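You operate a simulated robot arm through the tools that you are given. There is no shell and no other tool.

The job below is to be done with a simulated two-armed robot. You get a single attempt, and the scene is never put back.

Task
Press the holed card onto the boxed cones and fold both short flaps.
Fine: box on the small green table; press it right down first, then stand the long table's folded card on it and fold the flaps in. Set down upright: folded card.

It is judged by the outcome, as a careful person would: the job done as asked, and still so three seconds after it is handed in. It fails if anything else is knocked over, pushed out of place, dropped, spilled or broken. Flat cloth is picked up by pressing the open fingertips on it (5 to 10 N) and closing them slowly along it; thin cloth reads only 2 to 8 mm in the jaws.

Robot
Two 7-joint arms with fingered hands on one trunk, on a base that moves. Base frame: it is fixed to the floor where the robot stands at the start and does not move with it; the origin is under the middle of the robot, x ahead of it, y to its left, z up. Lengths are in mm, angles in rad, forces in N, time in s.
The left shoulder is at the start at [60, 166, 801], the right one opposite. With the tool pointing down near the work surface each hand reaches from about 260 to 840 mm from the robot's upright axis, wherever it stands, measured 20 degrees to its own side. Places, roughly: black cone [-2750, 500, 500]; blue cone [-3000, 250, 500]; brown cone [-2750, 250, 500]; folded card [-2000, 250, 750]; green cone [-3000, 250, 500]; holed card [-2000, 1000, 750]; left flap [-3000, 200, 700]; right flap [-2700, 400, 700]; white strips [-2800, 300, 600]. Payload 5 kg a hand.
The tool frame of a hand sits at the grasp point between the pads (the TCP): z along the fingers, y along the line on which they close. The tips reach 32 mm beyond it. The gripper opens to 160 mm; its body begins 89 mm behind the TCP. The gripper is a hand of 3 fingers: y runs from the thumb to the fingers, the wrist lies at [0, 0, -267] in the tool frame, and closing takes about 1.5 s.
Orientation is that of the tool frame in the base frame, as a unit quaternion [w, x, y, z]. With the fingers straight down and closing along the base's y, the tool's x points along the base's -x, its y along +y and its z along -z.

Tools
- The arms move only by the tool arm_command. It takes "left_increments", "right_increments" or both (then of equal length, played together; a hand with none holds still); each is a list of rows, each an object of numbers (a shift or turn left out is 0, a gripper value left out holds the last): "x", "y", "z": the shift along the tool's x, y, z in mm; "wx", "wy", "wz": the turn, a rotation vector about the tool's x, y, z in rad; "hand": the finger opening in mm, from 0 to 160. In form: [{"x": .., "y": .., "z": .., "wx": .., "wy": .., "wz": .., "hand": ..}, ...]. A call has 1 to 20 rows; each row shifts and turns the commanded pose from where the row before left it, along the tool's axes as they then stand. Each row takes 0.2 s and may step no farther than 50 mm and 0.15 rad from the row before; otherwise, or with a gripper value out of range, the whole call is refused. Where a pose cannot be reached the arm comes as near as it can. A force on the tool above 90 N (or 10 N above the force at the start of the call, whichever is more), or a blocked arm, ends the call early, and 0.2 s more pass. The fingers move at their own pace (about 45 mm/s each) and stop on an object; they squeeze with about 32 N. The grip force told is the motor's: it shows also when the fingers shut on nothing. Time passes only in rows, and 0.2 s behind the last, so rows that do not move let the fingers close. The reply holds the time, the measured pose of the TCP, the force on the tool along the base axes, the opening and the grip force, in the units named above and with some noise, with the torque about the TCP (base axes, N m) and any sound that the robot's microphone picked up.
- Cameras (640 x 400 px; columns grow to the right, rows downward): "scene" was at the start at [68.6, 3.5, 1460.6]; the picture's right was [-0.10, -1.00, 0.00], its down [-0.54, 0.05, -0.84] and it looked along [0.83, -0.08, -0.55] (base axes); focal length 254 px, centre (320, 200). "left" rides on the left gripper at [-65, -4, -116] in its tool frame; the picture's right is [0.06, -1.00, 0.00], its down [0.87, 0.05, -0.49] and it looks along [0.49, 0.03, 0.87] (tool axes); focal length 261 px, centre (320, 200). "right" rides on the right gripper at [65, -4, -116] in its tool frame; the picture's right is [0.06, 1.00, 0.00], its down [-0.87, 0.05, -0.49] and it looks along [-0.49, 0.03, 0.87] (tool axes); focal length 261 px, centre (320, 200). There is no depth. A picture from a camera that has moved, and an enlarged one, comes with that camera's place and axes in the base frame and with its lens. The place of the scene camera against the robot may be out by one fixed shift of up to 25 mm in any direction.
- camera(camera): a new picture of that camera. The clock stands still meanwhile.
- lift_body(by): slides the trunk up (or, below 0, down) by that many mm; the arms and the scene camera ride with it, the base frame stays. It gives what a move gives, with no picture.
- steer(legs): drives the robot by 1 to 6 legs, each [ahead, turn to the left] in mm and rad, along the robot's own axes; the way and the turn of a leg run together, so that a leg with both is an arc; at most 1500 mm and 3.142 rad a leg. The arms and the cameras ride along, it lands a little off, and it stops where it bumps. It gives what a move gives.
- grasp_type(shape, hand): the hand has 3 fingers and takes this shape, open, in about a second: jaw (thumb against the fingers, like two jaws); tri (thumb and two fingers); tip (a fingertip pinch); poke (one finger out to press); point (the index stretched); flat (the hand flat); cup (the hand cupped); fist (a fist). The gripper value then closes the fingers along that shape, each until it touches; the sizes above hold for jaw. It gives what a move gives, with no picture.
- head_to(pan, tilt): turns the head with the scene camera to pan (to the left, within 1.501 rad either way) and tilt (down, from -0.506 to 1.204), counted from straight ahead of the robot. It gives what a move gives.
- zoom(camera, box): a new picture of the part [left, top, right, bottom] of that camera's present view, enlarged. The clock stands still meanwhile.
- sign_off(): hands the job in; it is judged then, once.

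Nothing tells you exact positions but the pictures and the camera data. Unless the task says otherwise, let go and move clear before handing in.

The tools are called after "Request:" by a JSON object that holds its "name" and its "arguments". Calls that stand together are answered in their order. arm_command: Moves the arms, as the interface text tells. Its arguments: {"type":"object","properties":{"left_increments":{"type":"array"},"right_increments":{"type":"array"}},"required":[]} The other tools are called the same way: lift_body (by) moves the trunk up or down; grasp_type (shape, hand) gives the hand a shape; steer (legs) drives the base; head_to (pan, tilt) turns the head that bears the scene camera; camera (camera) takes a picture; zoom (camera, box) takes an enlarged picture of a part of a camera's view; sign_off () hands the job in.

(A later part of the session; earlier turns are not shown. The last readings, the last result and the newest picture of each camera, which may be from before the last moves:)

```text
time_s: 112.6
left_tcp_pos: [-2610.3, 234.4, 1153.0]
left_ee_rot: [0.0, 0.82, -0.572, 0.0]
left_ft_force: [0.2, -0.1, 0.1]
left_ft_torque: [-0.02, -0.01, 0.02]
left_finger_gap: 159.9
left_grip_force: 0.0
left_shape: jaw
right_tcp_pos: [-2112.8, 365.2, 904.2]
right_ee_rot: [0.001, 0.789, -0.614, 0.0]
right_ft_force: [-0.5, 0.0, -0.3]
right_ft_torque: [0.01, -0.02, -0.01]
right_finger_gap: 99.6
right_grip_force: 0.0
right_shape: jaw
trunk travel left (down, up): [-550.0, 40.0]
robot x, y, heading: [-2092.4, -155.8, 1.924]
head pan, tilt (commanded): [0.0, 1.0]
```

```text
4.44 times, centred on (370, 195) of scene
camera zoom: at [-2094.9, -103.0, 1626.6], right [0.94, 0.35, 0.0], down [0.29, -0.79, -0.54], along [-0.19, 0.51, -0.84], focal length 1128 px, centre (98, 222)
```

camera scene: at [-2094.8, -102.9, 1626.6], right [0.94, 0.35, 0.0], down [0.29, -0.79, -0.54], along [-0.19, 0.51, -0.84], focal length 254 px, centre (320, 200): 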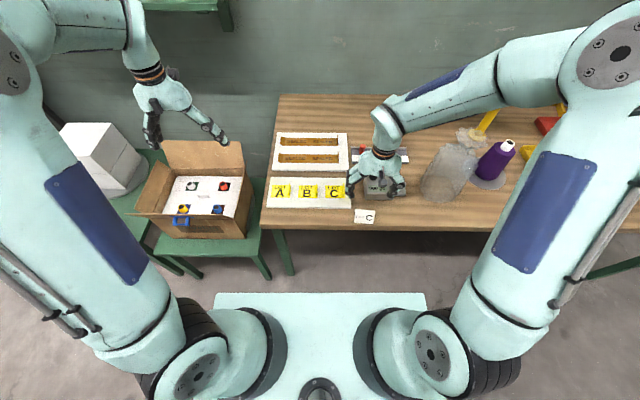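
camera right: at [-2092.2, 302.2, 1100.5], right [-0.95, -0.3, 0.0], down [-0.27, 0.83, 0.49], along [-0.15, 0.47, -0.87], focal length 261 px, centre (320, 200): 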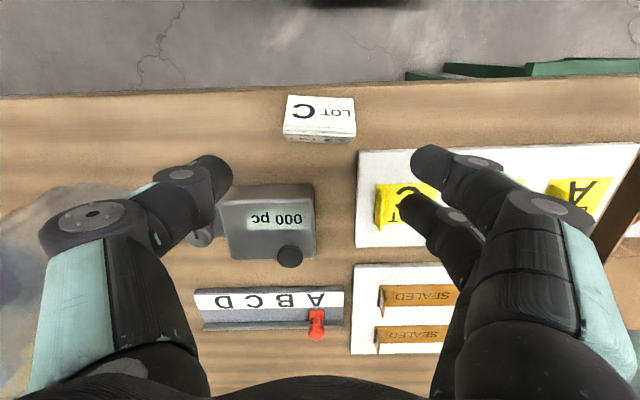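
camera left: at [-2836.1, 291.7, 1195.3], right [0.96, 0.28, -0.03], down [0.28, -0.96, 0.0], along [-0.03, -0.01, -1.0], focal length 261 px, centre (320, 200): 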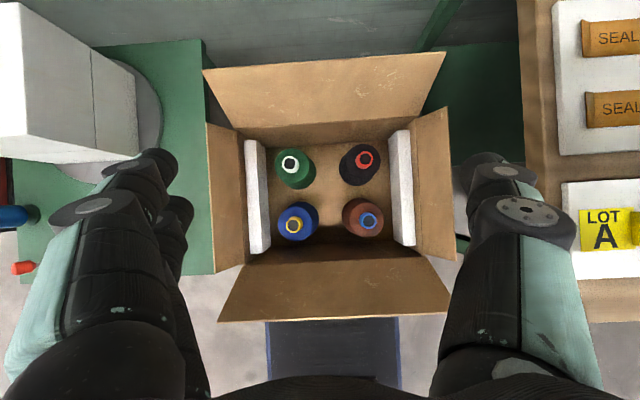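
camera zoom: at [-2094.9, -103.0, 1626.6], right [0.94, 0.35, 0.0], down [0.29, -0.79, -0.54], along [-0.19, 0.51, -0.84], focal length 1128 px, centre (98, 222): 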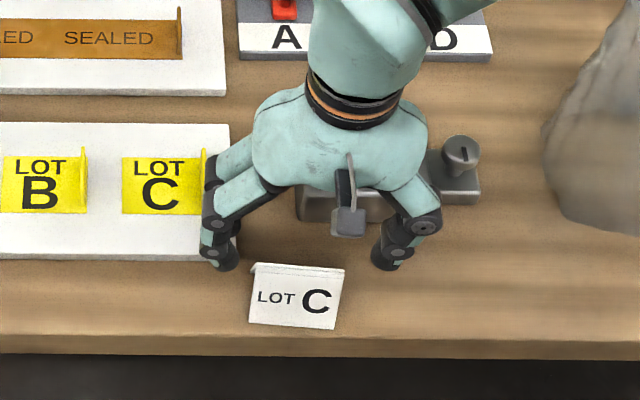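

Good clearance around the tent card. I'll narrow the opening to 90, lower around it and stop with the tips about 28 mm below the ridge.

Request:
{"name": "arm_command", "arguments": {"right_increments": [{"hand": 90}, {}, {"z": 13}, {"z": 13}, {"z": 13}, {"z": 11}, {}, {}]}}

Request:
{"name": "zoom", "arguments": {"camera": "right", "box": [180, 80, 460, 255]}}

Request:
{"name": "zoom", "arguments": {"camera": "scene", "box": [310, 150, 430, 240]}}

```text
time_s: 114.4
left_tcp_pos: [-2608.9, 234.6, 1152.4]
left_ee_rot: [-0.001, 0.821, -0.571, 0.001]
left_ft_force: [-0.2, 0.6, 0.4]
left_ft_torque: [0.03, -0.02, 0.01]
left_finger_gap: 159.7
left_grip_force: 0.1
left_shape: jaw
right_tcp_pos: [-2110.8, 365.0, 854.9]
right_ee_rot: [0.0, 0.788, -0.615, 0.0]
right_ft_force: [-0.1, -0.7, 0.6]
right_ft_torque: [0.0, 0.01, 0.02]
right_finger_gap: 90.7
right_grip_force: 0.1
right_shape: jaw
trunk travel left (down, up): [-550.0, 40.0]
robot x, y, heading: [-2088.9, -155.0, 1.923]
head pan, tilt (commanded): [0.0, 1.0]
```

```text
2.29 times, centred on (320, 168) of right
camera zoom: at [-2091.4, 302.4, 970.4], right [-0.95, -0.3, 0.0], down [-0.27, 0.83, 0.49], along [-0.15, 0.47, -0.87], focal length 596 px, centre (320, 274)
```

zoom: 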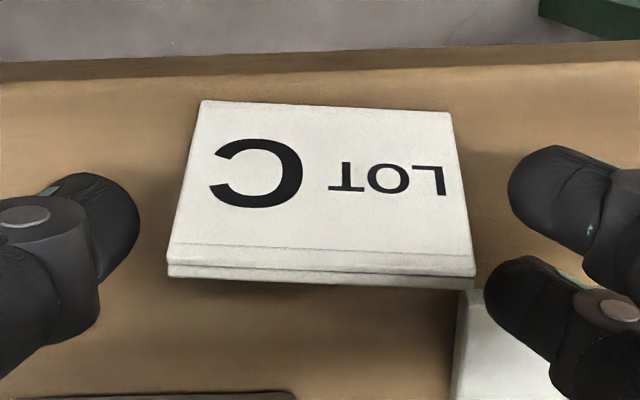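

```text
4.44 times, centred on (370, 195) of scene
camera zoom: at [-2094.8, -103.1, 1626.6], right [0.94, 0.35, 0.0], down [0.29, -0.79, -0.54], along [-0.19, 0.51, -0.84], focal length 1128 px, centre (98, 222)
```

zoom: 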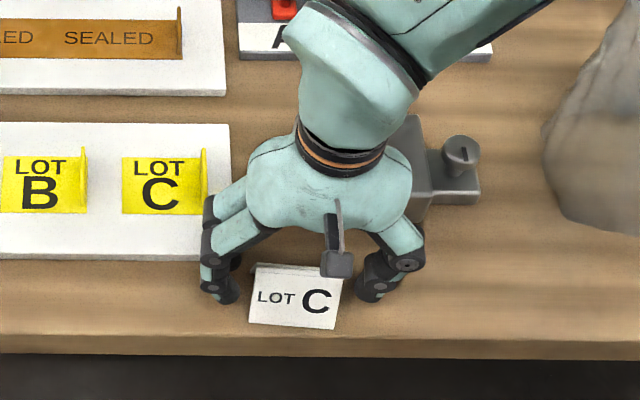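

Request:
{"name": "arm_command", "arguments": {"right_increments": [{"hand": 80}, {}, {"z": 5}, {}]}}

Request:
{"name": "zoom", "arguments": {"camera": "right", "box": [180, 80, 460, 255]}}

```text
time_s: 115.4
left_tcp_pos: [-2610.5, 234.2, 1152.4]
left_ee_rot: [0.0, 0.821, -0.571, 0.0]
left_ft_force: [-0.1, 0.1, -0.2]
left_ft_torque: [0.01, 0.02, 0.02]
left_finger_gap: 159.9
left_grip_force: 0.0
left_shape: jaw
right_tcp_pos: [-2110.1, 365.7, 848.8]
right_ee_rot: [0.0, 0.789, -0.614, 0.0]
right_ft_force: [0.1, 0.3, 0.0]
right_ft_torque: [0.01, 0.01, -0.01]
right_finger_gap: 80.8
right_grip_force: 0.0
right_shape: jaw
trunk travel left (down, up): [-550.0, 40.0]
robot x, y, heading: [-2092.5, -153.4, 1.929]
head pan, tilt (commanded): [0.0, 1.0]
```

```text
2.29 times, centred on (320, 168) of right
camera zoom: at [-2091.0, 302.2, 965.4], right [-0.95, -0.3, 0.0], down [-0.27, 0.83, 0.49], along [-0.15, 0.47, -0.87], focal length 596 px, centre (320, 274)
```

zoom: 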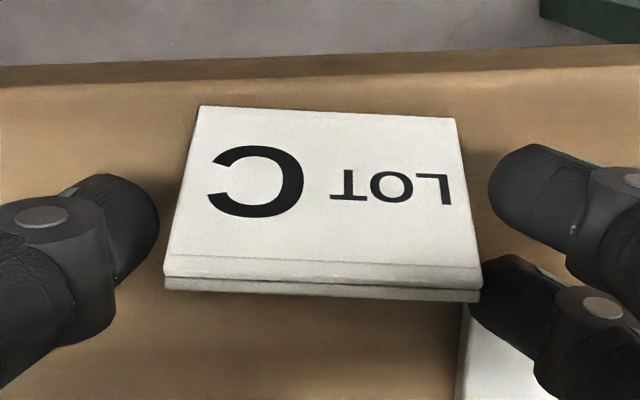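

Request:
{"name": "arm_command", "arguments": {"right_increments": [{"hand": 74}, {"hand": 70}, {"hand": 66}, {"hand": 62}, {}, {}]}}

Request:
{"name": "zoom", "arguments": {"camera": "right", "box": [180, 80, 460, 255]}}

Request:
{"name": "zoom", "arguments": {"camera": "scene", "box": [310, 150, 430, 240]}}

```text
time_s: 116.8
left_tcp_pos: [-2610.0, 233.5, 1152.5]
left_ee_rot: [0.0, 0.821, -0.571, 0.0]
left_ft_force: [0.2, 0.1, 0.7]
left_ft_torque: [0.0, 0.04, -0.02]
left_finger_gap: 159.9
left_grip_force: 0.1
left_shape: jaw
right_tcp_pos: [-2110.3, 366.4, 848.5]
right_ee_rot: [0.0, 0.789, -0.614, 0.0]
right_ft_force: [0.3, -0.2, 0.3]
right_ft_torque: [0.01, 0.01, -0.02]
right_finger_gap: 63.3
right_grip_force: 31.8
right_shape: jaw
trunk travel left (down, up): [-550.0, 40.0]
robot x, y, heading: [-2092.3, -150.9, 1.923]
head pan, tilt (commanded): [0.0, 1.0]
```

```text
2.29 times, centred on (320, 168) of right
camera zoom: at [-2091.1, 302.2, 965.4], right [-0.95, -0.3, 0.0], down [-0.27, 0.83, 0.49], along [-0.15, 0.47, -0.87], focal length 596 px, centre (320, 274)
```

zoom: 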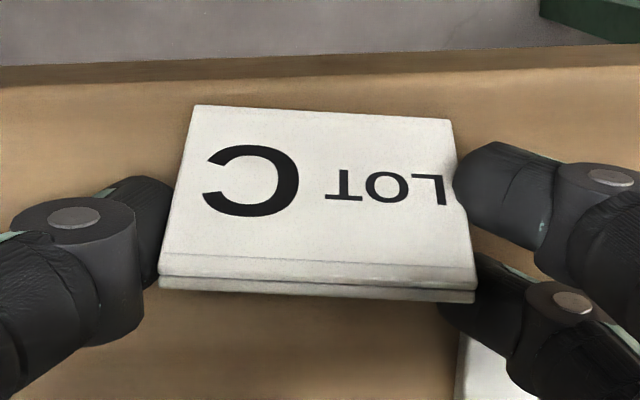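

```text
4.44 times, centred on (370, 195) of scene
camera zoom: at [-2094.8, -103.1, 1626.7], right [0.94, 0.35, 0.0], down [0.29, -0.79, -0.54], along [-0.19, 0.51, -0.84], focal length 1128 px, centre (98, 222)
```

zoom: 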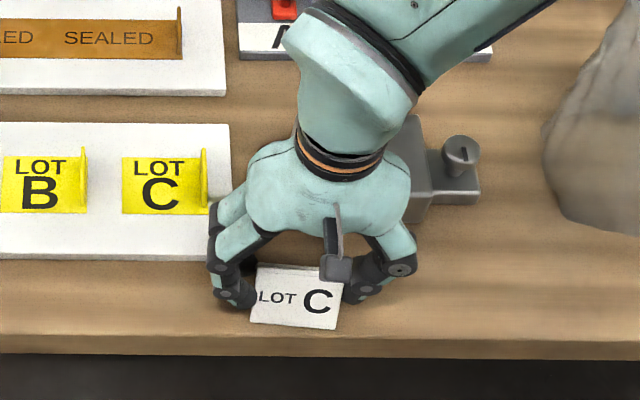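

Gripped at both ends with full force. I'll lift gently and look.

Request:
{"name": "arm_command", "arguments": {"right_increments": [{"z": -4}, {"z": -6}, {"z": -10}, {"z": -15}, {}]}}

Request:
{"name": "zoom", "arguments": {"camera": "right", "box": [180, 80, 460, 255]}}

Request:
{"name": "zoom", "arguments": {"camera": "scene", "box": [310, 150, 430, 240]}}

```text
time_s: 118.0
left_tcp_pos: [-2610.5, 234.2, 1153.3]
left_ee_rot: [0.0, 0.821, -0.571, 0.0]
left_ft_force: [0.0, -0.2, 0.9]
left_ft_torque: [0.02, 0.0, -0.03]
left_finger_gap: 159.8
left_grip_force: 0.1
left_shape: jaw
right_tcp_pos: [-2110.2, 365.2, 883.1]
right_ee_rot: [0.001, 0.789, -0.615, 0.001]
right_ft_force: [0.8, 0.5, 0.1]
right_ft_torque: [0.01, -0.02, 0.01]
right_finger_gap: 63.4
right_grip_force: 31.8
right_shape: jaw
trunk travel left (down, up): [-550.0, 40.0]
robot x, y, heading: [-2089.7, -151.9, 1.925]
head pan, tilt (commanded): [0.0, 1.0]
```

```text
2.29 times, centred on (320, 168) of right
camera zoom: at [-2090.7, 302.7, 1000.1], right [-0.95, -0.3, 0.0], down [-0.26, 0.83, 0.49], along [-0.15, 0.47, -0.87], focal length 596 px, centre (320, 274)
```

zoom: 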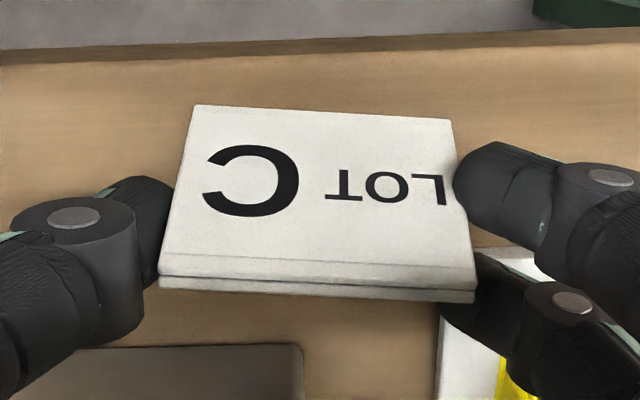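

```text
4.44 times, centred on (370, 195) of scene
camera zoom: at [-2094.9, -103.0, 1626.6], right [0.94, 0.35, 0.0], down [0.29, -0.79, -0.54], along [-0.19, 0.51, -0.84], focal length 1128 px, centre (98, 222)
```

zoom: 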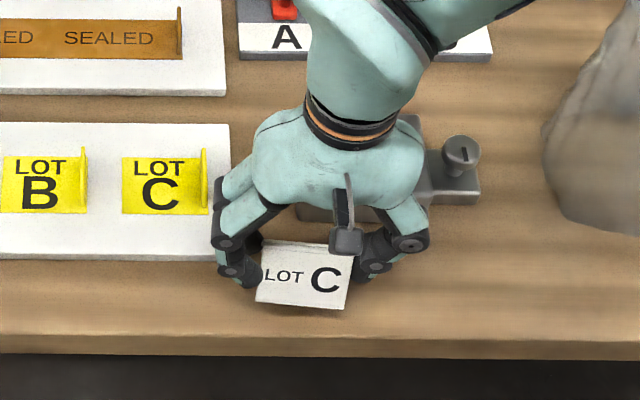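

The tent card hangs upright and steady. I'll raise it high and drive back to the box.

Request:
{"name": "arm_command", "arguments": {"right_increments": [{"z": -25}, {"z": -35}, {"z": -40}, {"z": -40}, {"z": -40}, {"z": -40}, {"z": -40}, {"z": -20}, {}]}}

Request:
{"name": "steer", "arguments": {"legs": [[0, 1.339], [582, 0], [0, -1.354]]}}

Request:
{"name": "camera", "arguments": {"camera": "scene"}}

Request:
{"name": "camera", "arguments": {"camera": "right"}}

```text
time_s: 120.0
left_tcp_pos: [-2609.6, 233.2, 1152.4]
left_ee_rot: [0.0, 0.82, -0.572, 0.0]
left_ft_force: [0.1, 0.0, 0.2]
left_ft_torque: [-0.02, 0.04, 0.0]
left_finger_gap: 159.7
left_grip_force: 0.1
left_shape: jaw
right_tcp_pos: [-2110.0, 367.0, 1164.3]
right_ee_rot: [0.0, 0.789, -0.614, 0.0]
right_ft_force: [-0.1, -0.4, 0.6]
right_ft_torque: [0.01, -0.03, 0.02]
right_finger_gap: 63.2
right_grip_force: 32.1
right_shape: jaw
trunk travel left (down, up): [-550.0, 40.0]
robot x, y, heading: [-2090.1, -153.2, 1.926]
head pan, tilt (commanded): [0.0, 1.0]
```

```text
time_s: 130.1
left_tcp_pos: [-3177.8, 183.3, 1152.7]
left_ee_rot: [0.0, 0.813, -0.582, 0.001]
left_ft_force: [-0.2, 0.1, -0.7]
left_ft_torque: [0.0, 0.02, 0.0]
left_finger_gap: 160.1
left_grip_force: 0.1
left_shape: jaw
right_tcp_pos: [-2675.4, 301.2, 1162.5]
right_ee_rot: [0.0, 0.781, -0.625, 0.0]
right_ft_force: [0.6, 0.0, 0.3]
right_ft_torque: [-0.02, 0.05, 0.04]
right_finger_gap: 62.9
right_grip_force: 31.5
right_shape: jaw
trunk travel left (down, up): [-550.0, 40.0]
robot x, y, heading: [-2667.9, -215.4, 1.902]
head pan, tilt (commanded): [0.0, 1.0]
```

```text
taken
camera scene: at [-2672.5, -167.2, 1626.7], right [0.95, 0.32, 0.0], down [0.27, -0.8, -0.54], along [-0.17, 0.51, -0.84], focal length 254 px, centre (320, 200)
```

scene: 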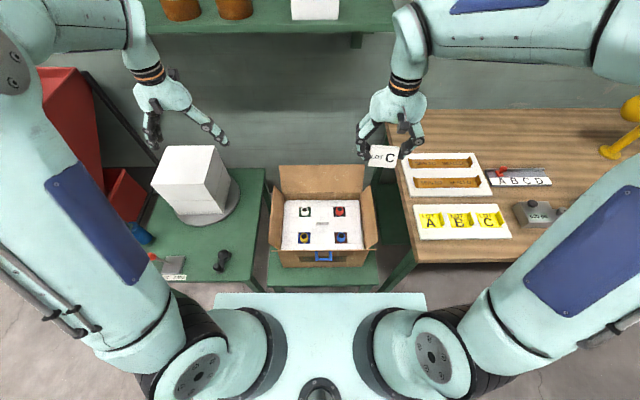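

```text
taken
camera right: at [-2657.4, 238.3, 1279.8], right [-0.96, -0.28, 0.0], down [-0.24, 0.84, 0.49], along [-0.14, 0.47, -0.87], focal length 261 px, centre (320, 200)
```

right: 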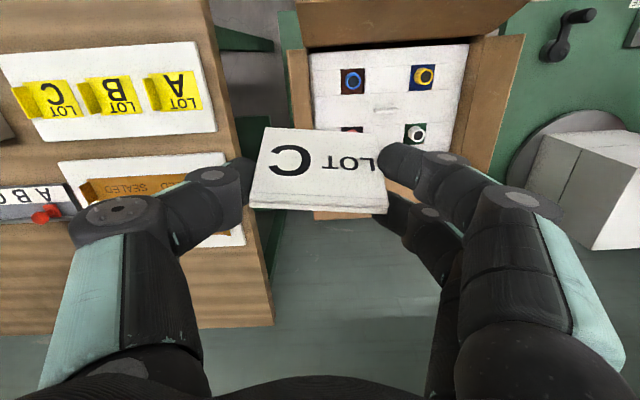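

The tent card is still firmly held and the box position checks out. I'll move it over the clear area in front of the handle, square it with the box and go down partway.

Request:
{"name": "arm_command", "arguments": {"right_increments": [{"y": 38}, {"y": 38}, {"y": 38}, {"y": 38, "x": -1}, {"wz": -0.0605}, {"wz": -0.0605}, {"z": 40}, {"z": 40}, {"z": 40}, {"z": 40}, {"z": 40}, {"z": 40}, {"z": 40}, {"z": 40}, {"z": 40}, {}, {}]}}

Request:
{"name": "camera", "arguments": {"camera": "right"}}

Request:
{"name": "zoom", "arguments": {"camera": "scene", "box": [250, 150, 390, 270]}}

```text
time_s: 133.7
left_tcp_pos: [-3178.7, 184.0, 1152.4]
left_ee_rot: [0.0, 0.813, -0.582, 0.001]
left_ft_force: [-0.6, -0.3, -0.1]
left_ft_torque: [-0.01, -0.02, -0.01]
left_finger_gap: 159.9
left_grip_force: 0.1
left_shape: jaw
right_tcp_pos: [-2824.9, 269.7, 802.4]
right_ee_rot: [-0.001, 0.817, -0.576, 0.0]
right_ft_force: [-0.2, 0.4, -0.1]
right_ft_torque: [0.01, 0.0, 0.01]
right_finger_gap: 63.0
right_grip_force: 31.7
right_shape: jaw
trunk travel left (down, up): [-550.0, 40.0]
robot x, y, heading: [-2668.6, -218.7, 1.901]
head pan, tilt (commanded): [0.0, 1.0]
```

```text
taken
camera right: at [-2799.4, 208.8, 919.5], right [-0.92, -0.39, 0.0], down [-0.34, 0.8, 0.49], along [-0.19, 0.45, -0.87], focal length 261 px, centre (320, 200)
```

right: 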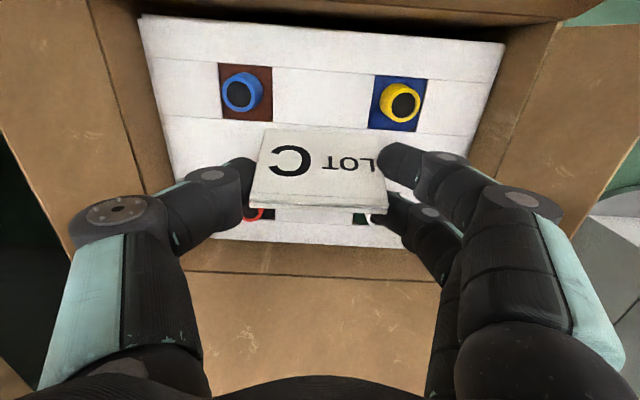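

```text
3.33 times, centred on (320, 210) of scene
camera zoom: at [-2673.1, -167.1, 1626.6], right [0.95, 0.32, 0.0], down [0.27, -0.8, -0.54], along [-0.17, 0.51, -0.84], focal length 846 px, centre (320, 167)
```

zoom: 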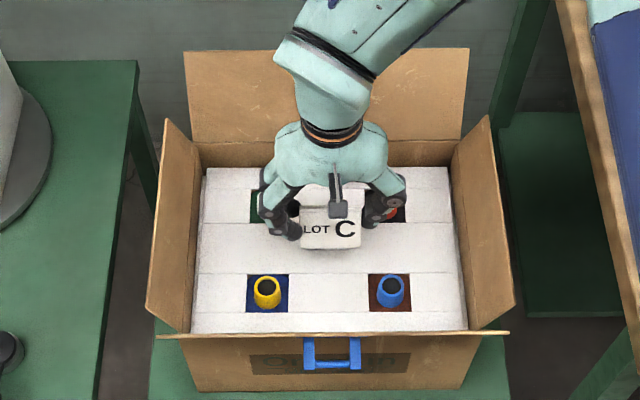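

The tent card is centred between the front noses and behind them by 28 mm, in front of the handle. I'll lower to just above the card.

Request:
{"name": "arm_command", "arguments": {"right_increments": [{"z": 30}, {"z": 30}, {"z": 25}, {"z": 15}, {"z": 8}, {}, {}]}}

Request:
{"name": "camera", "arguments": {"camera": "right"}}

Request:
{"name": "zoom", "arguments": {"camera": "scene", "box": [250, 150, 390, 270]}}

```text
time_s: 135.3
left_tcp_pos: [-3179.0, 183.5, 1153.2]
left_ee_rot: [0.001, 0.812, -0.583, 0.0]
left_ft_force: [0.9, 0.7, -1.1]
left_ft_torque: [0.0, 0.0, 0.0]
left_finger_gap: 159.9
left_grip_force: 0.0
left_shape: jaw
right_tcp_pos: [-2824.1, 270.0, 694.3]
right_ee_rot: [0.0, 0.817, -0.576, 0.0]
right_ft_force: [-0.1, -0.3, 0.0]
right_ft_torque: [0.0, -0.01, 0.06]
right_finger_gap: 63.1
right_grip_force: 32.4
right_shape: jaw
trunk travel left (down, up): [-550.0, 40.0]
robot x, y, heading: [-2670.2, -215.9, 1.901]
head pan, tilt (commanded): [0.0, 1.0]
```

```text
taken
camera right: at [-2798.8, 208.5, 811.6], right [-0.92, -0.39, 0.0], down [-0.34, 0.8, 0.49], along [-0.19, 0.45, -0.87], focal length 261 px, centre (320, 200)
```

right: 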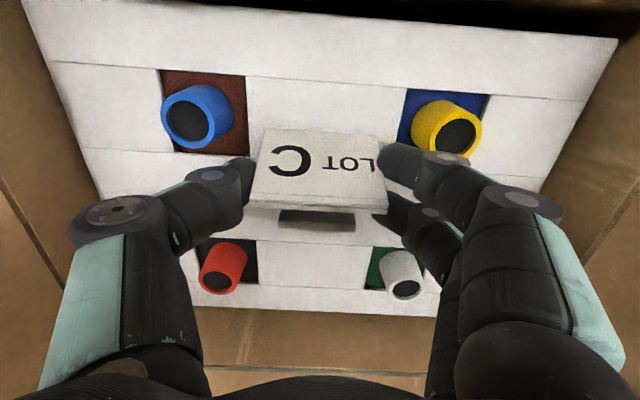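

```text
3.33 times, centred on (320, 210) of scene
camera zoom: at [-2673.0, -167.3, 1626.6], right [0.95, 0.32, 0.0], down [0.27, -0.8, -0.54], along [-0.17, 0.51, -0.84], focal length 846 px, centre (320, 167)
```

zoom: 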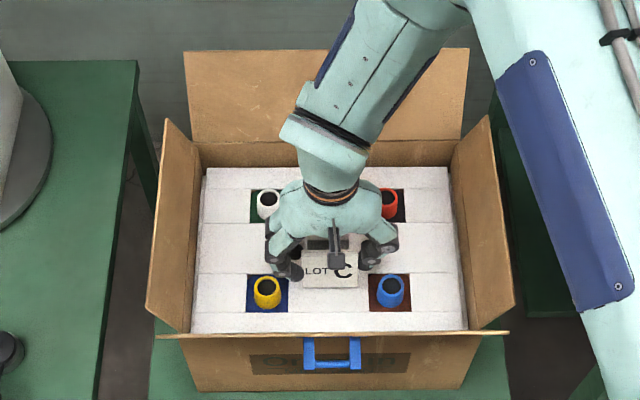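

Clear on all sides. I'll go down in fine steps until it touches.

Request:
{"name": "arm_command", "arguments": {"right_increments": [{"z": 4}, {"z": 4}, {}]}}

Request:
{"name": "arm_command", "arguments": {"right_increments": [{"z": 2}, {"z": 2}, {}]}}

```text
time_s: 136.1
left_tcp_pos: [-3179.6, 183.0, 1152.0]
left_ee_rot: [-0.001, 0.813, -0.582, 0.0]
left_ft_force: [-0.5, 0.3, 0.2]
left_ft_torque: [-0.01, -0.05, -0.04]
left_finger_gap: 159.9
left_grip_force: 0.0
left_shape: jaw
right_tcp_pos: [-2824.8, 268.4, 687.6]
right_ee_rot: [-0.001, 0.817, -0.576, 0.0]
right_ft_force: [-0.5, 0.6, -0.2]
right_ft_torque: [0.02, 0.01, 0.01]
right_finger_gap: 63.0
right_grip_force: 31.2
right_shape: jaw
trunk travel left (down, up): [-550.0, 40.0]
robot x, y, heading: [-2673.6, -215.6, 1.904]
head pan, tilt (commanded): [0.0, 1.0]
```

```text
time_s: 136.9
left_tcp_pos: [-3178.8, 183.8, 1152.3]
left_ee_rot: [0.001, 0.813, -0.582, 0.0]
left_ft_force: [-0.2, -0.7, 0.1]
left_ft_torque: [0.0, 0.01, 0.02]
left_finger_gap: 159.7
left_grip_force: 0.1
left_shape: jaw
right_tcp_pos: [-2823.9, 269.0, 682.9]
right_ee_rot: [0.0, 0.817, -0.577, -0.001]
right_ft_force: [-0.6, 0.7, 0.4]
right_ft_torque: [-0.05, -0.01, -0.04]
right_finger_gap: 62.9
right_grip_force: 32.6
right_shape: jaw
trunk travel left (down, up): [-550.0, 40.0]
robot x, y, heading: [-2671.5, -217.1, 1.902]
head pan, tilt (commanded): [0.0, 1.0]
```

Request:
{"name": "arm_command", "arguments": {"right_increments": [{"z": 1.5}, {"z": 1.5}, {}]}}

Request:
{"name": "camera", "arguments": {"camera": "right"}}

```text
time_s: 137.7
left_tcp_pos: [-3177.4, 183.3, 1152.8]
left_ee_rot: [0.001, 0.813, -0.582, 0.0]
left_ft_force: [0.9, -0.8, -0.4]
left_ft_torque: [0.03, -0.02, 0.01]
left_finger_gap: 160.0
left_grip_force: 0.1
left_shape: jaw
right_tcp_pos: [-2824.0, 270.2, 682.7]
right_ee_rot: [0.0, 0.817, -0.577, -0.001]
right_ft_force: [-0.2, 1.0, 11.2]
right_ft_torque: [-0.07, 0.04, 0.02]
right_finger_gap: 62.9
right_grip_force: 32.2
right_shape: jaw
trunk travel left (down, up): [-550.0, 40.0]
robot x, y, heading: [-2673.4, -220.0, 1.898]
head pan, tilt (commanded): [0.0, 1.0]
```

```text
taken
camera right: at [-2798.7, 208.3, 797.4], right [-0.92, -0.39, 0.0], down [-0.34, 0.8, 0.49], along [-0.19, 0.45, -0.87], focal length 261 px, centre (320, 200)
```

right: 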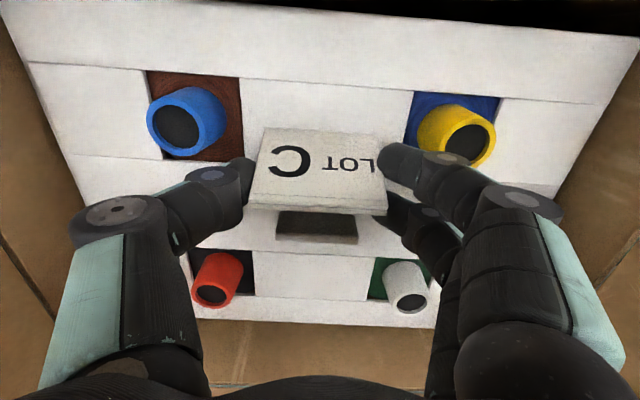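

It has touched down (about 11 N). I'll ease off a millimetre and open just enough to free it.

Request:
{"name": "arm_command", "arguments": {"right_increments": [{"z": -1.5}, {"hand": 66}, {"hand": 70}, {"hand": 74}, {"hand": 76}, {}, {}]}}

Request:
{"name": "camera", "arguments": {"camera": "right"}}

Request:
{"name": "zoom", "arguments": {"camera": "scene", "box": [270, 180, 370, 260]}}

```text
time_s: 139.3
left_tcp_pos: [-3178.1, 184.0, 1153.1]
left_ee_rot: [0.001, 0.813, -0.582, 0.0]
left_ft_force: [-0.3, -0.3, -0.1]
left_ft_torque: [-0.03, 0.0, -0.01]
left_finger_gap: 160.3
left_grip_force: 0.0
left_shape: jaw
right_tcp_pos: [-2824.0, 270.8, 682.2]
right_ee_rot: [0.0, 0.817, -0.577, 0.0]
right_ft_force: [0.0, -0.5, 0.9]
right_ft_torque: [0.0, 0.0, 0.01]
right_finger_gap: 75.4
right_grip_force: 0.1
right_shape: jaw
trunk travel left (down, up): [-550.0, 40.0]
robot x, y, heading: [-2672.0, -213.5, 1.897]
head pan, tilt (commanded): [0.0, 1.0]
```

```text
taken
camera right: at [-2798.7, 208.4, 798.4], right [-0.92, -0.39, 0.0], down [-0.34, 0.8, 0.49], along [-0.19, 0.45, -0.87], focal length 261 px, centre (320, 200)
```

right: 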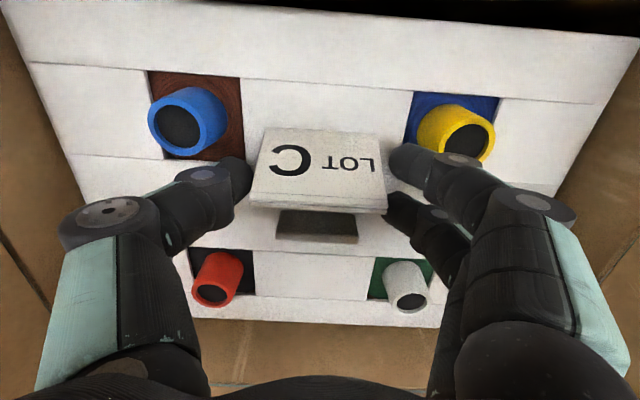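

```text
5.00 times, centred on (320, 220) of scene
camera zoom: at [-2673.0, -167.3, 1626.7], right [0.95, 0.32, 0.0], down [0.27, -0.8, -0.54], along [-0.17, 0.51, -0.84], focal length 1268 px, centre (320, 100)
```

zoom: 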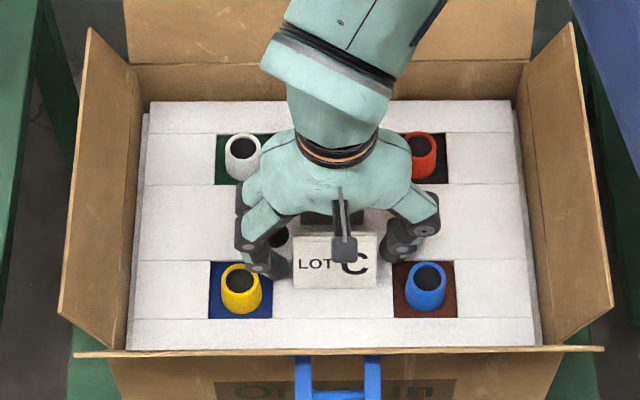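

Released and the tent card stands. I'll rise straight up and check it.

Request:
{"name": "arm_command", "arguments": {"right_increments": [{"z": -5}, {"z": -8}, {"z": -12}, {"z": -20}, {"z": -30}, {"z": -40}, {"z": -40}, {"z": -40}, {"z": -40}, {"z": -40}, {"z": -40}, {"z": -40}, {}]}}

Request:
{"name": "camera", "arguments": {"camera": "right"}}

Request:
{"name": "zoom", "arguments": {"camera": "scene", "box": [250, 150, 390, 270]}}

Request:
{"name": "camera", "arguments": {"camera": "scene"}}

```text
time_s: 142.1
left_tcp_pos: [-3179.0, 183.8, 1151.9]
left_ee_rot: [0.0, 0.813, -0.582, 0.0]
left_ft_force: [0.0, -1.1, -0.4]
left_ft_torque: [-0.01, 0.02, 0.04]
left_finger_gap: 159.9
left_grip_force: 0.0
left_shape: jaw
right_tcp_pos: [-2824.7, 270.1, 1036.6]
right_ee_rot: [0.0, 0.817, -0.576, 0.001]
right_ft_force: [-1.2, -0.1, -0.5]
right_ft_torque: [-0.01, -0.02, 0.01]
right_finger_gap: 75.6
right_grip_force: 0.0
right_shape: jaw
trunk travel left (down, up): [-550.0, 40.0]
robot x, y, heading: [-2669.7, -218.4, 1.897]
head pan, tilt (commanded): [0.0, 1.0]
```

```text
taken
camera right: at [-2799.5, 208.5, 1153.7], right [-0.92, -0.39, 0.0], down [-0.34, 0.8, 0.49], along [-0.19, 0.45, -0.87], focal length 261 px, centre (320, 200)
```

right: 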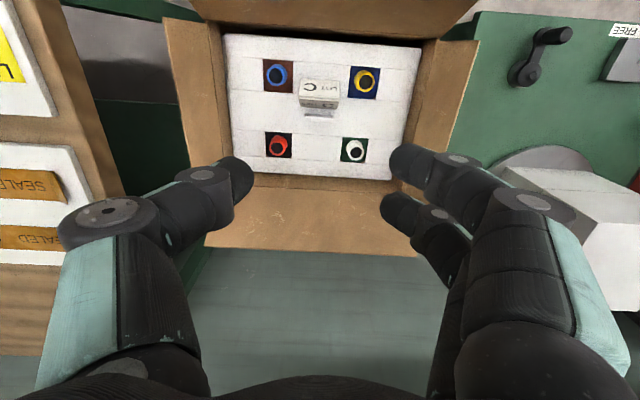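

```text
3.33 times, centred on (320, 210) of scene
camera zoom: at [-2673.2, -167.0, 1626.6], right [0.95, 0.32, 0.0], down [0.27, -0.8, -0.54], along [-0.17, 0.51, -0.84], focal length 846 px, centre (320, 167)
```

zoom: 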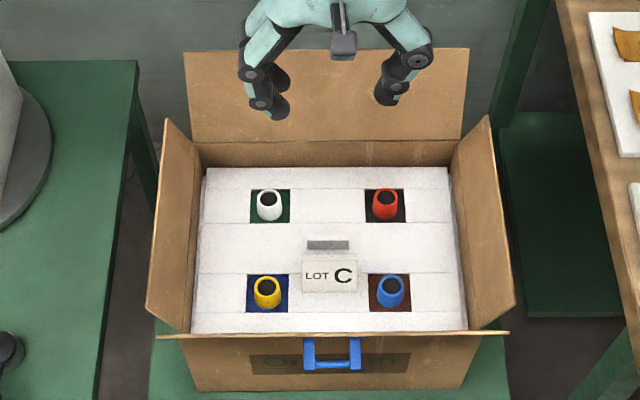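

```text
taken
camera scene: at [-2673.2, -167.0, 1626.6], right [0.95, 0.32, 0.0], down [0.27, -0.8, -0.54], along [-0.17, 0.51, -0.84], focal length 254 px, centre (320, 200)
```

scene: 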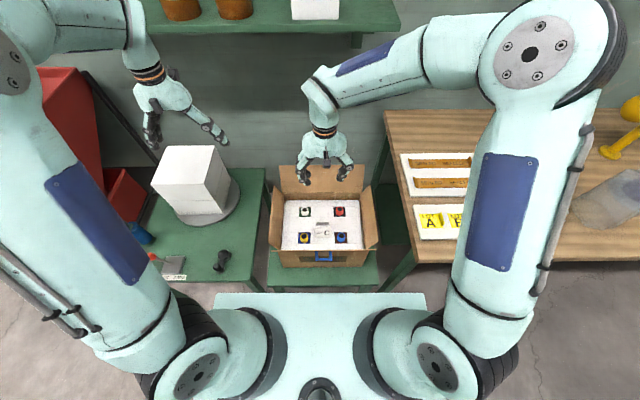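

The tent card stands upright in front of the handle. Now the flaps: I'll close the left hand's fingers and bring it down outside the left flap, stopping above its edge to check.

Request:
{"name": "arm_command", "arguments": {"left_increments": [{"x": 17, "y": -29, "hand": 0}, {"x": 17, "y": -29}, {"x": 17, "y": -30}, {"z": 40}, {"z": 40}, {"z": 40}, {"z": 40}, {"z": 40}, {"z": 40}, {"z": 40}, {"z": 30}, {}, {}], "right_increments": [{"x": 15, "y": -25}, {"x": 15, "y": -30}, {"y": -40}, {"y": -40}, {"y": -40}, {"y": -40}, {"y": -40}, {}, {}, {}, {}, {}, {}]}}

Request:
{"name": "camera", "arguments": {"camera": "scene"}}

Request:
{"name": "camera", "arguments": {"camera": "left"}}

Request:
{"name": "zoom", "arguments": {"camera": "scene", "box": [210, 120, 410, 280]}}

```text
time_s: 144.9
left_tcp_pos: [-3079.1, 162.9, 843.8]
left_ee_rot: [0.0, 0.813, -0.582, 0.0]
left_ft_force: [0.3, 0.5, -0.2]
left_ft_torque: [0.01, 0.02, 0.01]
left_finger_gap: 0.1
left_grip_force: 31.5
left_shape: jaw
right_tcp_pos: [-2573.8, 326.0, 1038.0]
right_ee_rot: [0.0, 0.817, -0.576, 0.0]
right_ft_force: [0.1, -0.2, 0.0]
right_ft_torque: [0.03, 0.01, -0.01]
right_finger_gap: 75.5
right_grip_force: 0.1
right_shape: jaw
trunk travel left (down, up): [-550.0, 40.0]
robot x, y, heading: [-2673.1, -217.2, 1.905]
head pan, tilt (commanded): [0.0, 1.0]
```

```text
taken
camera scene: at [-2672.8, -167.1, 1626.6], right [0.95, 0.32, 0.0], down [0.27, -0.8, -0.54], along [-0.17, 0.51, -0.84], focal length 254 px, centre (320, 200)
```

scene: 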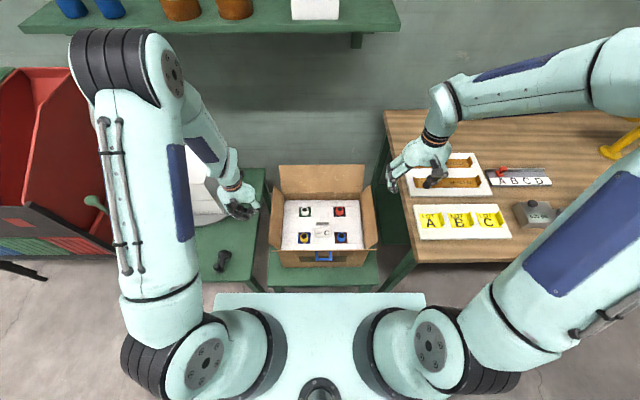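

```text
taken
camera left: at [-3096.3, 226.4, 959.0], right [0.96, 0.26, 0.0], down [0.23, -0.84, 0.49], along [0.13, -0.47, -0.87], focal length 261 px, centre (320, 200)
```

left: 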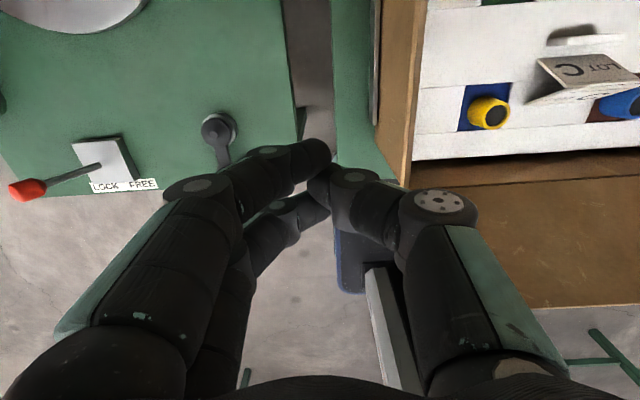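

```text
2.50 times, centred on (310, 200) of scene
camera zoom: at [-2672.8, -167.1, 1626.6], right [0.95, 0.32, 0.0], down [0.27, -0.8, -0.54], along [-0.17, 0.51, -0.84], focal length 634 px, centre (345, 200)
```

zoom: 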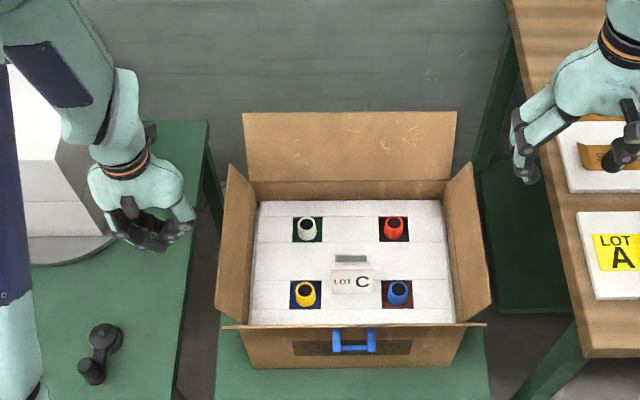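

The hand is beside the left flap with room to spare. I'll lower it outside the flap and then push inward step by step, watching the force.

Request:
{"name": "arm_command", "arguments": {"left_increments": [{"z": 35}, {"z": 35}, {"z": 35}, {"z": 14}, {}]}}

Request:
{"name": "camera", "arguments": {"camera": "left"}}

Request:
{"name": "zoom", "arguments": {"camera": "scene", "box": [210, 120, 410, 280]}}

```text
time_s: 146.1
left_tcp_pos: [-3079.1, 163.8, 724.0]
left_ee_rot: [0.0, 0.813, -0.583, 0.0]
left_ft_force: [-0.7, 0.2, 0.2]
left_ft_torque: [-0.03, 0.0, 0.0]
left_finger_gap: 0.0
left_grip_force: 32.1
left_shape: jaw
right_tcp_pos: [-2572.6, 326.2, 1037.6]
right_ee_rot: [0.0, 0.817, -0.577, 0.0]
right_ft_force: [-0.3, 0.2, -0.6]
right_ft_torque: [0.01, 0.0, -0.01]
right_finger_gap: 75.3
right_grip_force: 0.1
right_shape: jaw
trunk travel left (down, up): [-550.0, 40.0]
robot x, y, heading: [-2670.2, -217.0, 1.901]
head pan, tilt (commanded): [0.0, 1.0]
```

```text
taken
camera left: at [-3095.8, 226.0, 839.5], right [0.96, 0.26, 0.0], down [0.23, -0.84, 0.49], along [0.13, -0.47, -0.87], focal length 261 px, centre (320, 200)
```

left: 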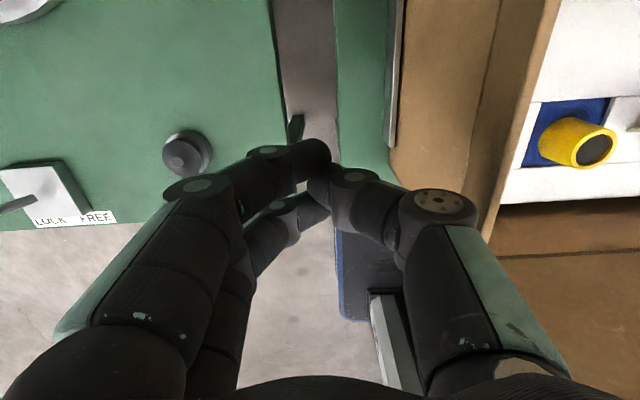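

```text
2.50 times, centred on (310, 200) of scene
camera zoom: at [-2672.8, -167.3, 1626.6], right [0.95, 0.32, 0.0], down [0.27, -0.8, -0.54], along [-0.17, 0.51, -0.84], focal length 634 px, centre (345, 200)
```

zoom: 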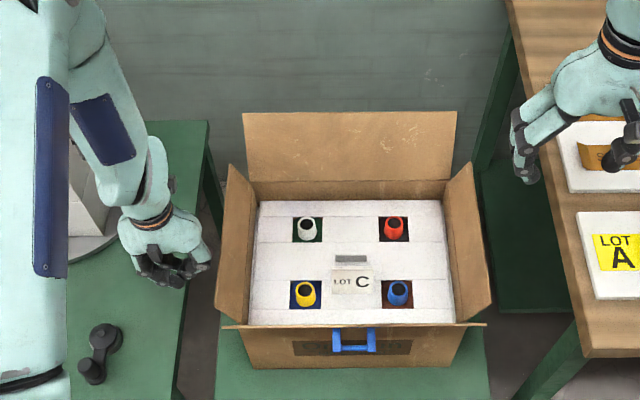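

Request:
{"name": "arm_command", "arguments": {"left_increments": [{"y": -10}, {"y": -10}, {"y": -10}, {"y": -10}, {"y": -10}, {}]}}

Request:
{"name": "camera", "arguments": {"camera": "left"}}

Request:
{"name": "zoom", "arguments": {"camera": "scene", "box": [210, 120, 410, 280]}}

```text
time_s: 147.5
left_tcp_pos: [-3030.5, 179.7, 724.2]
left_ee_rot: [0.0, 0.813, -0.582, 0.0]
left_ft_force: [0.5, 0.1, 0.4]
left_ft_torque: [0.03, 0.0, -0.02]
left_finger_gap: 0.1
left_grip_force: 32.4
left_shape: jaw
right_tcp_pos: [-2574.1, 327.0, 1036.8]
right_ee_rot: [0.0, 0.817, -0.577, 0.0]
right_ft_force: [0.1, 0.8, 0.0]
right_ft_torque: [0.02, -0.03, 0.0]
right_finger_gap: 75.5
right_grip_force: 0.1
right_shape: jaw
trunk travel left (down, up): [-550.0, 40.0]
robot x, y, heading: [-2670.7, -216.0, 1.902]
head pan, tilt (commanded): [0.0, 1.0]
```

```text
taken
camera left: at [-3049.0, 242.3, 839.8], right [0.96, 0.26, 0.0], down [0.23, -0.84, 0.49], along [0.13, -0.47, -0.87], focal length 261 px, centre (320, 200)
```

left: 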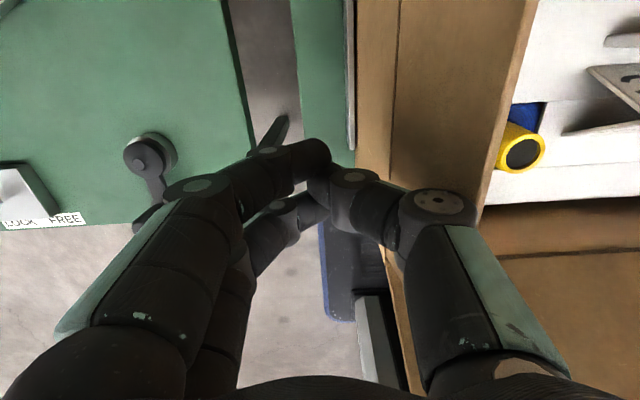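

```text
2.50 times, centred on (310, 200) of scene
camera zoom: at [-2672.9, -167.3, 1626.7], right [0.95, 0.32, 0.0], down [0.27, -0.8, -0.54], along [-0.17, 0.51, -0.84], focal length 634 px, centre (345, 200)
```

zoom: 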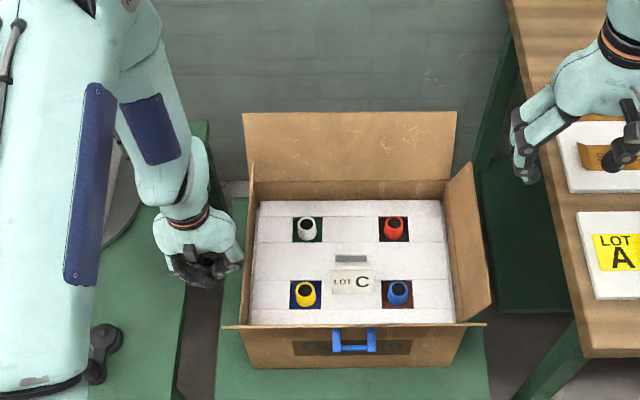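

The flap swings freely; it's now about vertical. I'll keep pushing it inward over the box.

Request:
{"name": "arm_command", "arguments": {"left_increments": [{"y": -10, "z": -4}, {"y": -10, "z": -4}, {"y": -10, "z": -2}, {"y": -10, "z": -2}, {"y": -10}, {}]}}

Request:
{"name": "camera", "arguments": {"camera": "left"}}

Request:
{"name": "zoom", "arguments": {"camera": "scene", "box": [210, 120, 410, 280]}}

```text
time_s: 148.9
left_tcp_pos: [-2984.0, 195.9, 735.6]
left_ee_rot: [-0.001, 0.813, -0.582, -0.001]
left_ft_force: [-0.6, 0.2, 0.6]
left_ft_torque: [-0.01, 0.0, 0.0]
left_finger_gap: 0.0
left_grip_force: 31.7
left_shape: jaw
right_tcp_pos: [-2573.6, 326.3, 1036.5]
right_ee_rot: [0.0, 0.817, -0.576, 0.0]
right_ft_force: [0.6, 0.9, 0.5]
right_ft_torque: [-0.02, 0.01, -0.03]
right_finger_gap: 75.8
right_grip_force: 0.1
right_shape: jaw
trunk travel left (down, up): [-550.0, 40.0]
robot x, y, heading: [-2671.0, -219.0, 1.902]
head pan, tilt (commanded): [0.0, 1.0]
```

```text
taken
camera left: at [-3001.8, 259.1, 851.7], right [0.96, 0.26, 0.0], down [0.23, -0.84, 0.49], along [0.13, -0.47, -0.87], focal length 261 px, centre (320, 200)
```

left: 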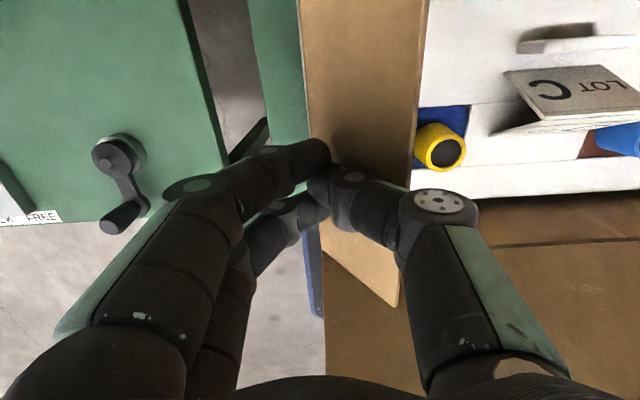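

```text
2.50 times, centred on (310, 200) of scene
camera zoom: at [-2672.9, -167.3, 1626.7], right [0.95, 0.32, 0.0], down [0.27, -0.8, -0.54], along [-0.17, 0.51, -0.84], focal length 634 px, centre (345, 200)
```

zoom: 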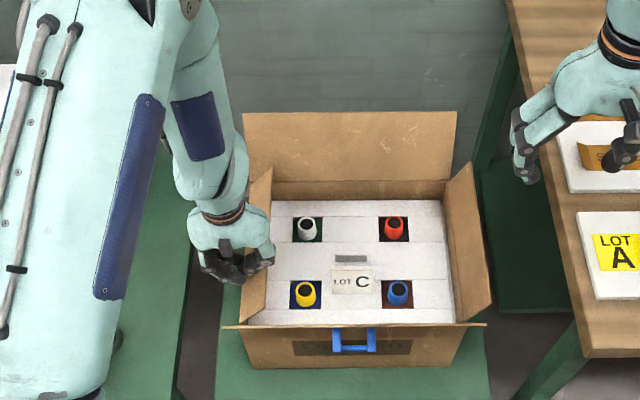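

Request:
{"name": "arm_command", "arguments": {"left_increments": [{"y": -12}, {"y": -13}, {"y": -10, "z": 4}, {"y": -10, "z": 8}, {"y": -10, "z": 10}, {}]}}

Request:
{"name": "camera", "arguments": {"camera": "left"}}

Request:
{"name": "zoom", "arguments": {"camera": "scene", "box": [210, 120, 410, 280]}}

```text
time_s: 150.3
left_tcp_pos: [-2933.6, 213.1, 715.3]
left_ee_rot: [-0.002, 0.814, -0.581, -0.001]
left_ft_force: [-10.0, -2.3, 32.2]
left_ft_torque: [-0.18, 0.27, -0.07]
left_finger_gap: 0.1
left_grip_force: 31.8
left_shape: jaw
right_tcp_pos: [-2573.2, 325.9, 1037.9]
right_ee_rot: [0.0, 0.817, -0.576, 0.0]
right_ft_force: [0.3, 0.2, 0.1]
right_ft_torque: [0.0, 0.02, 0.0]
right_finger_gap: 75.6
right_grip_force: 0.0
right_shape: jaw
trunk travel left (down, up): [-550.0, 40.0]
robot x, y, heading: [-2668.1, -217.1, 1.897]
head pan, tilt (commanded): [0.0, 1.0]
```

```text
taken
camera left: at [-2951.1, 276.1, 831.7], right [0.96, 0.26, 0.0], down [0.23, -0.84, 0.49], along [0.13, -0.47, -0.87], focal length 261 px, centre (320, 200)
```

left: 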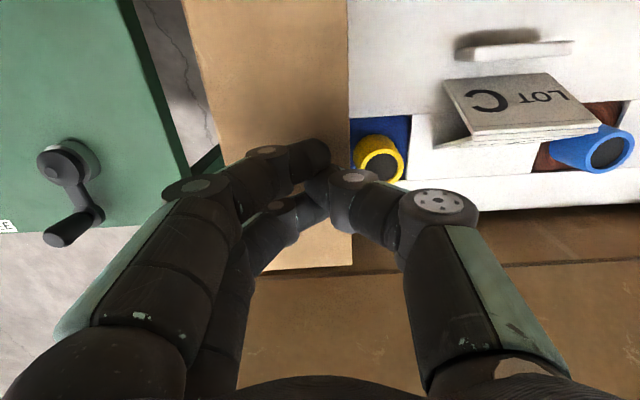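

```text
2.50 times, centred on (310, 200) of scene
camera zoom: at [-2672.2, -169.2, 1627.2], right [0.95, 0.32, 0.0], down [0.27, -0.8, -0.54], along [-0.18, 0.51, -0.84], focal length 634 px, centre (345, 200)
```

zoom: 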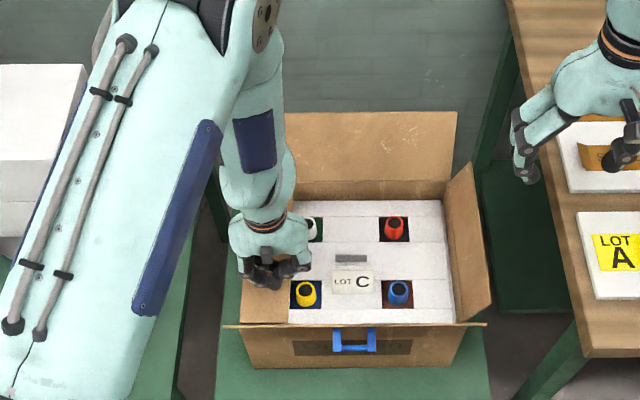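

The left flap lies flat now and resists at about 32 N. I'll lift off and see whether it stays.

Request:
{"name": "arm_command", "arguments": {"left_increments": [{"z": -5}, {"z": -15}, {"z": -30}, {"z": -40}, {"z": -40}, {"y": 20, "z": -40}, {"y": 40, "z": -30}, {"y": 40}, {"y": 40}, {"y": 40}, {}]}}

Request:
{"name": "camera", "arguments": {"camera": "left"}}

Request:
{"name": "zoom", "arguments": {"camera": "scene", "box": [210, 120, 410, 280]}}

```text
time_s: 152.7
left_tcp_pos: [-3102.5, 155.4, 913.6]
left_ee_rot: [-0.001, 0.813, -0.583, 0.0]
left_ft_force: [-0.3, 0.2, 0.2]
left_ft_torque: [0.0, 0.01, -0.02]
left_finger_gap: 0.0
left_grip_force: 31.7
left_shape: jaw
right_tcp_pos: [-2572.8, 326.4, 1036.6]
right_ee_rot: [0.0, 0.817, -0.576, 0.0]
right_ft_force: [0.6, -0.2, 0.3]
right_ft_torque: [-0.02, 0.0, 0.01]
right_finger_gap: 75.4
right_grip_force: 0.0
right_shape: jaw
trunk travel left (down, up): [-550.0, 40.0]
robot x, y, heading: [-2670.3, -216.1, 1.906]
head pan, tilt (commanded): [0.0, 1.0]
```

```text
taken
camera left: at [-3119.9, 218.5, 1029.5], right [0.96, 0.26, 0.0], down [0.23, -0.84, 0.49], along [0.13, -0.47, -0.87], focal length 261 px, centre (320, 200)
```

left: 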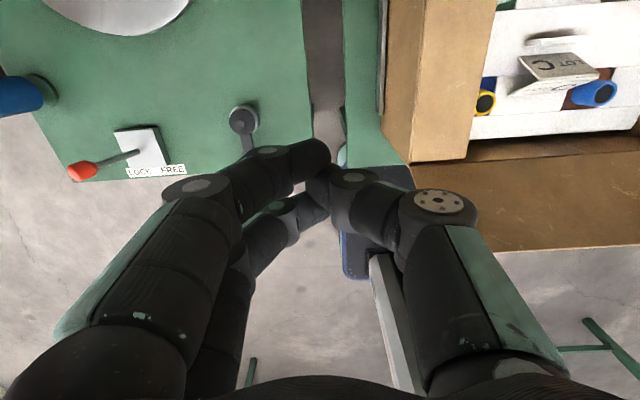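

```text
2.50 times, centred on (310, 200) of scene
camera zoom: at [-2672.1, -167.2, 1626.7], right [0.95, 0.32, 0.0], down [0.27, -0.8, -0.54], along [-0.18, 0.51, -0.84], focal length 634 px, centre (345, 200)
```

zoom: 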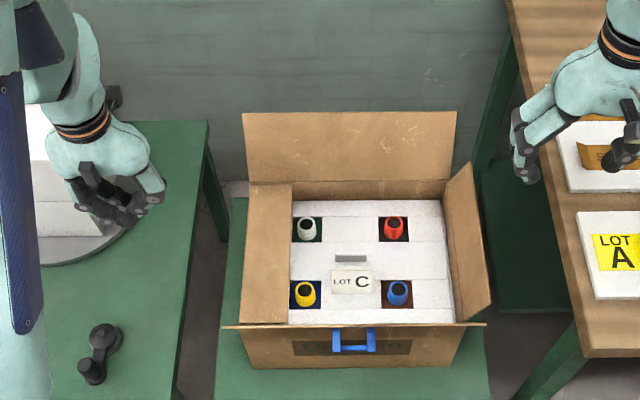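

The left flap stays folded flat. For the right flap I'll close the right fingers, turn the hand edgewise so it fits between flap and long table, and come down above the gap.

Request:
{"name": "arm_command", "arguments": {"right_increments": [{"wz": 0.1428, "hand": 0}, {"wz": 0.1428}, {"wz": 0.1428}, {"wz": 0.1428}, {"wz": 0.1428}, {"wz": 0.1428}, {"wz": 0.1428}, {"wz": 0.1428}, {"wz": 0.1428}, {"wz": 0.1428}, {"wz": 0.1428}, {"y": 20}, {"y": 20}, {"z": 35}, {"z": 35}, {"z": 35}, {"z": 35}, {"z": 30}, {}, {}]}}

Request:
{"name": "camera", "arguments": {"camera": "right"}}

Request:
{"name": "zoom", "arguments": {"camera": "scene", "box": [260, 120, 460, 280]}}

```text
time_s: 156.9
left_tcp_pos: [-3102.2, 154.9, 914.2]
left_ee_rot: [-0.001, 0.813, -0.582, 0.0]
left_ft_force: [0.1, 0.0, 0.3]
left_ft_torque: [0.02, 0.01, -0.01]
left_finger_gap: 0.3
left_grip_force: 31.9
left_shape: jaw
right_tcp_pos: [-2587.2, 363.0, 867.9]
right_ee_rot: [0.0, -0.17, 0.985, 0.0]
right_ft_force: [0.9, 0.1, 0.5]
right_ft_torque: [-0.01, -0.03, 0.0]
right_finger_gap: 0.1
right_grip_force: 31.9
right_shape: jaw
trunk travel left (down, up): [-550.0, 40.0]
robot x, y, heading: [-2672.0, -215.9, 1.899]
head pan, tilt (commanded): [0.0, 1.0]
```

```text
taken
camera right: at [-2647.5, 336.4, 983.2], right [-0.39, 0.92, 0.0], down [0.8, 0.34, 0.49], along [0.45, 0.19, -0.87], focal length 261 px, centre (320, 200)
```

right: 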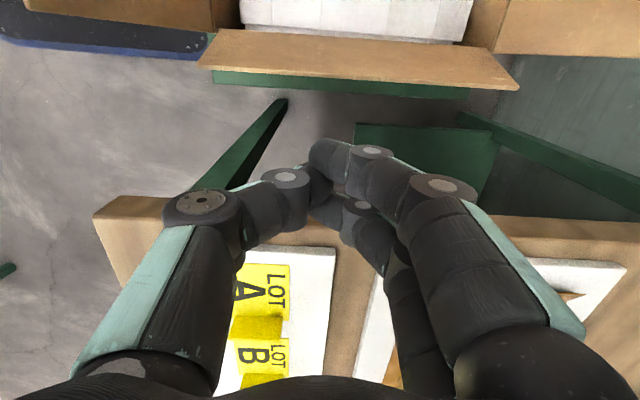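

```text
2.50 times, centred on (360, 200) of scene
camera zoom: at [-2672.9, -167.1, 1626.6], right [0.95, 0.32, 0.0], down [0.27, -0.8, -0.54], along [-0.17, 0.51, -0.84], focal length 634 px, centre (220, 200)
```

zoom: 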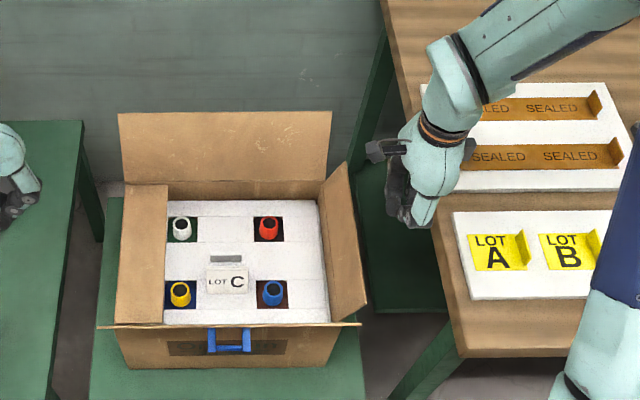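

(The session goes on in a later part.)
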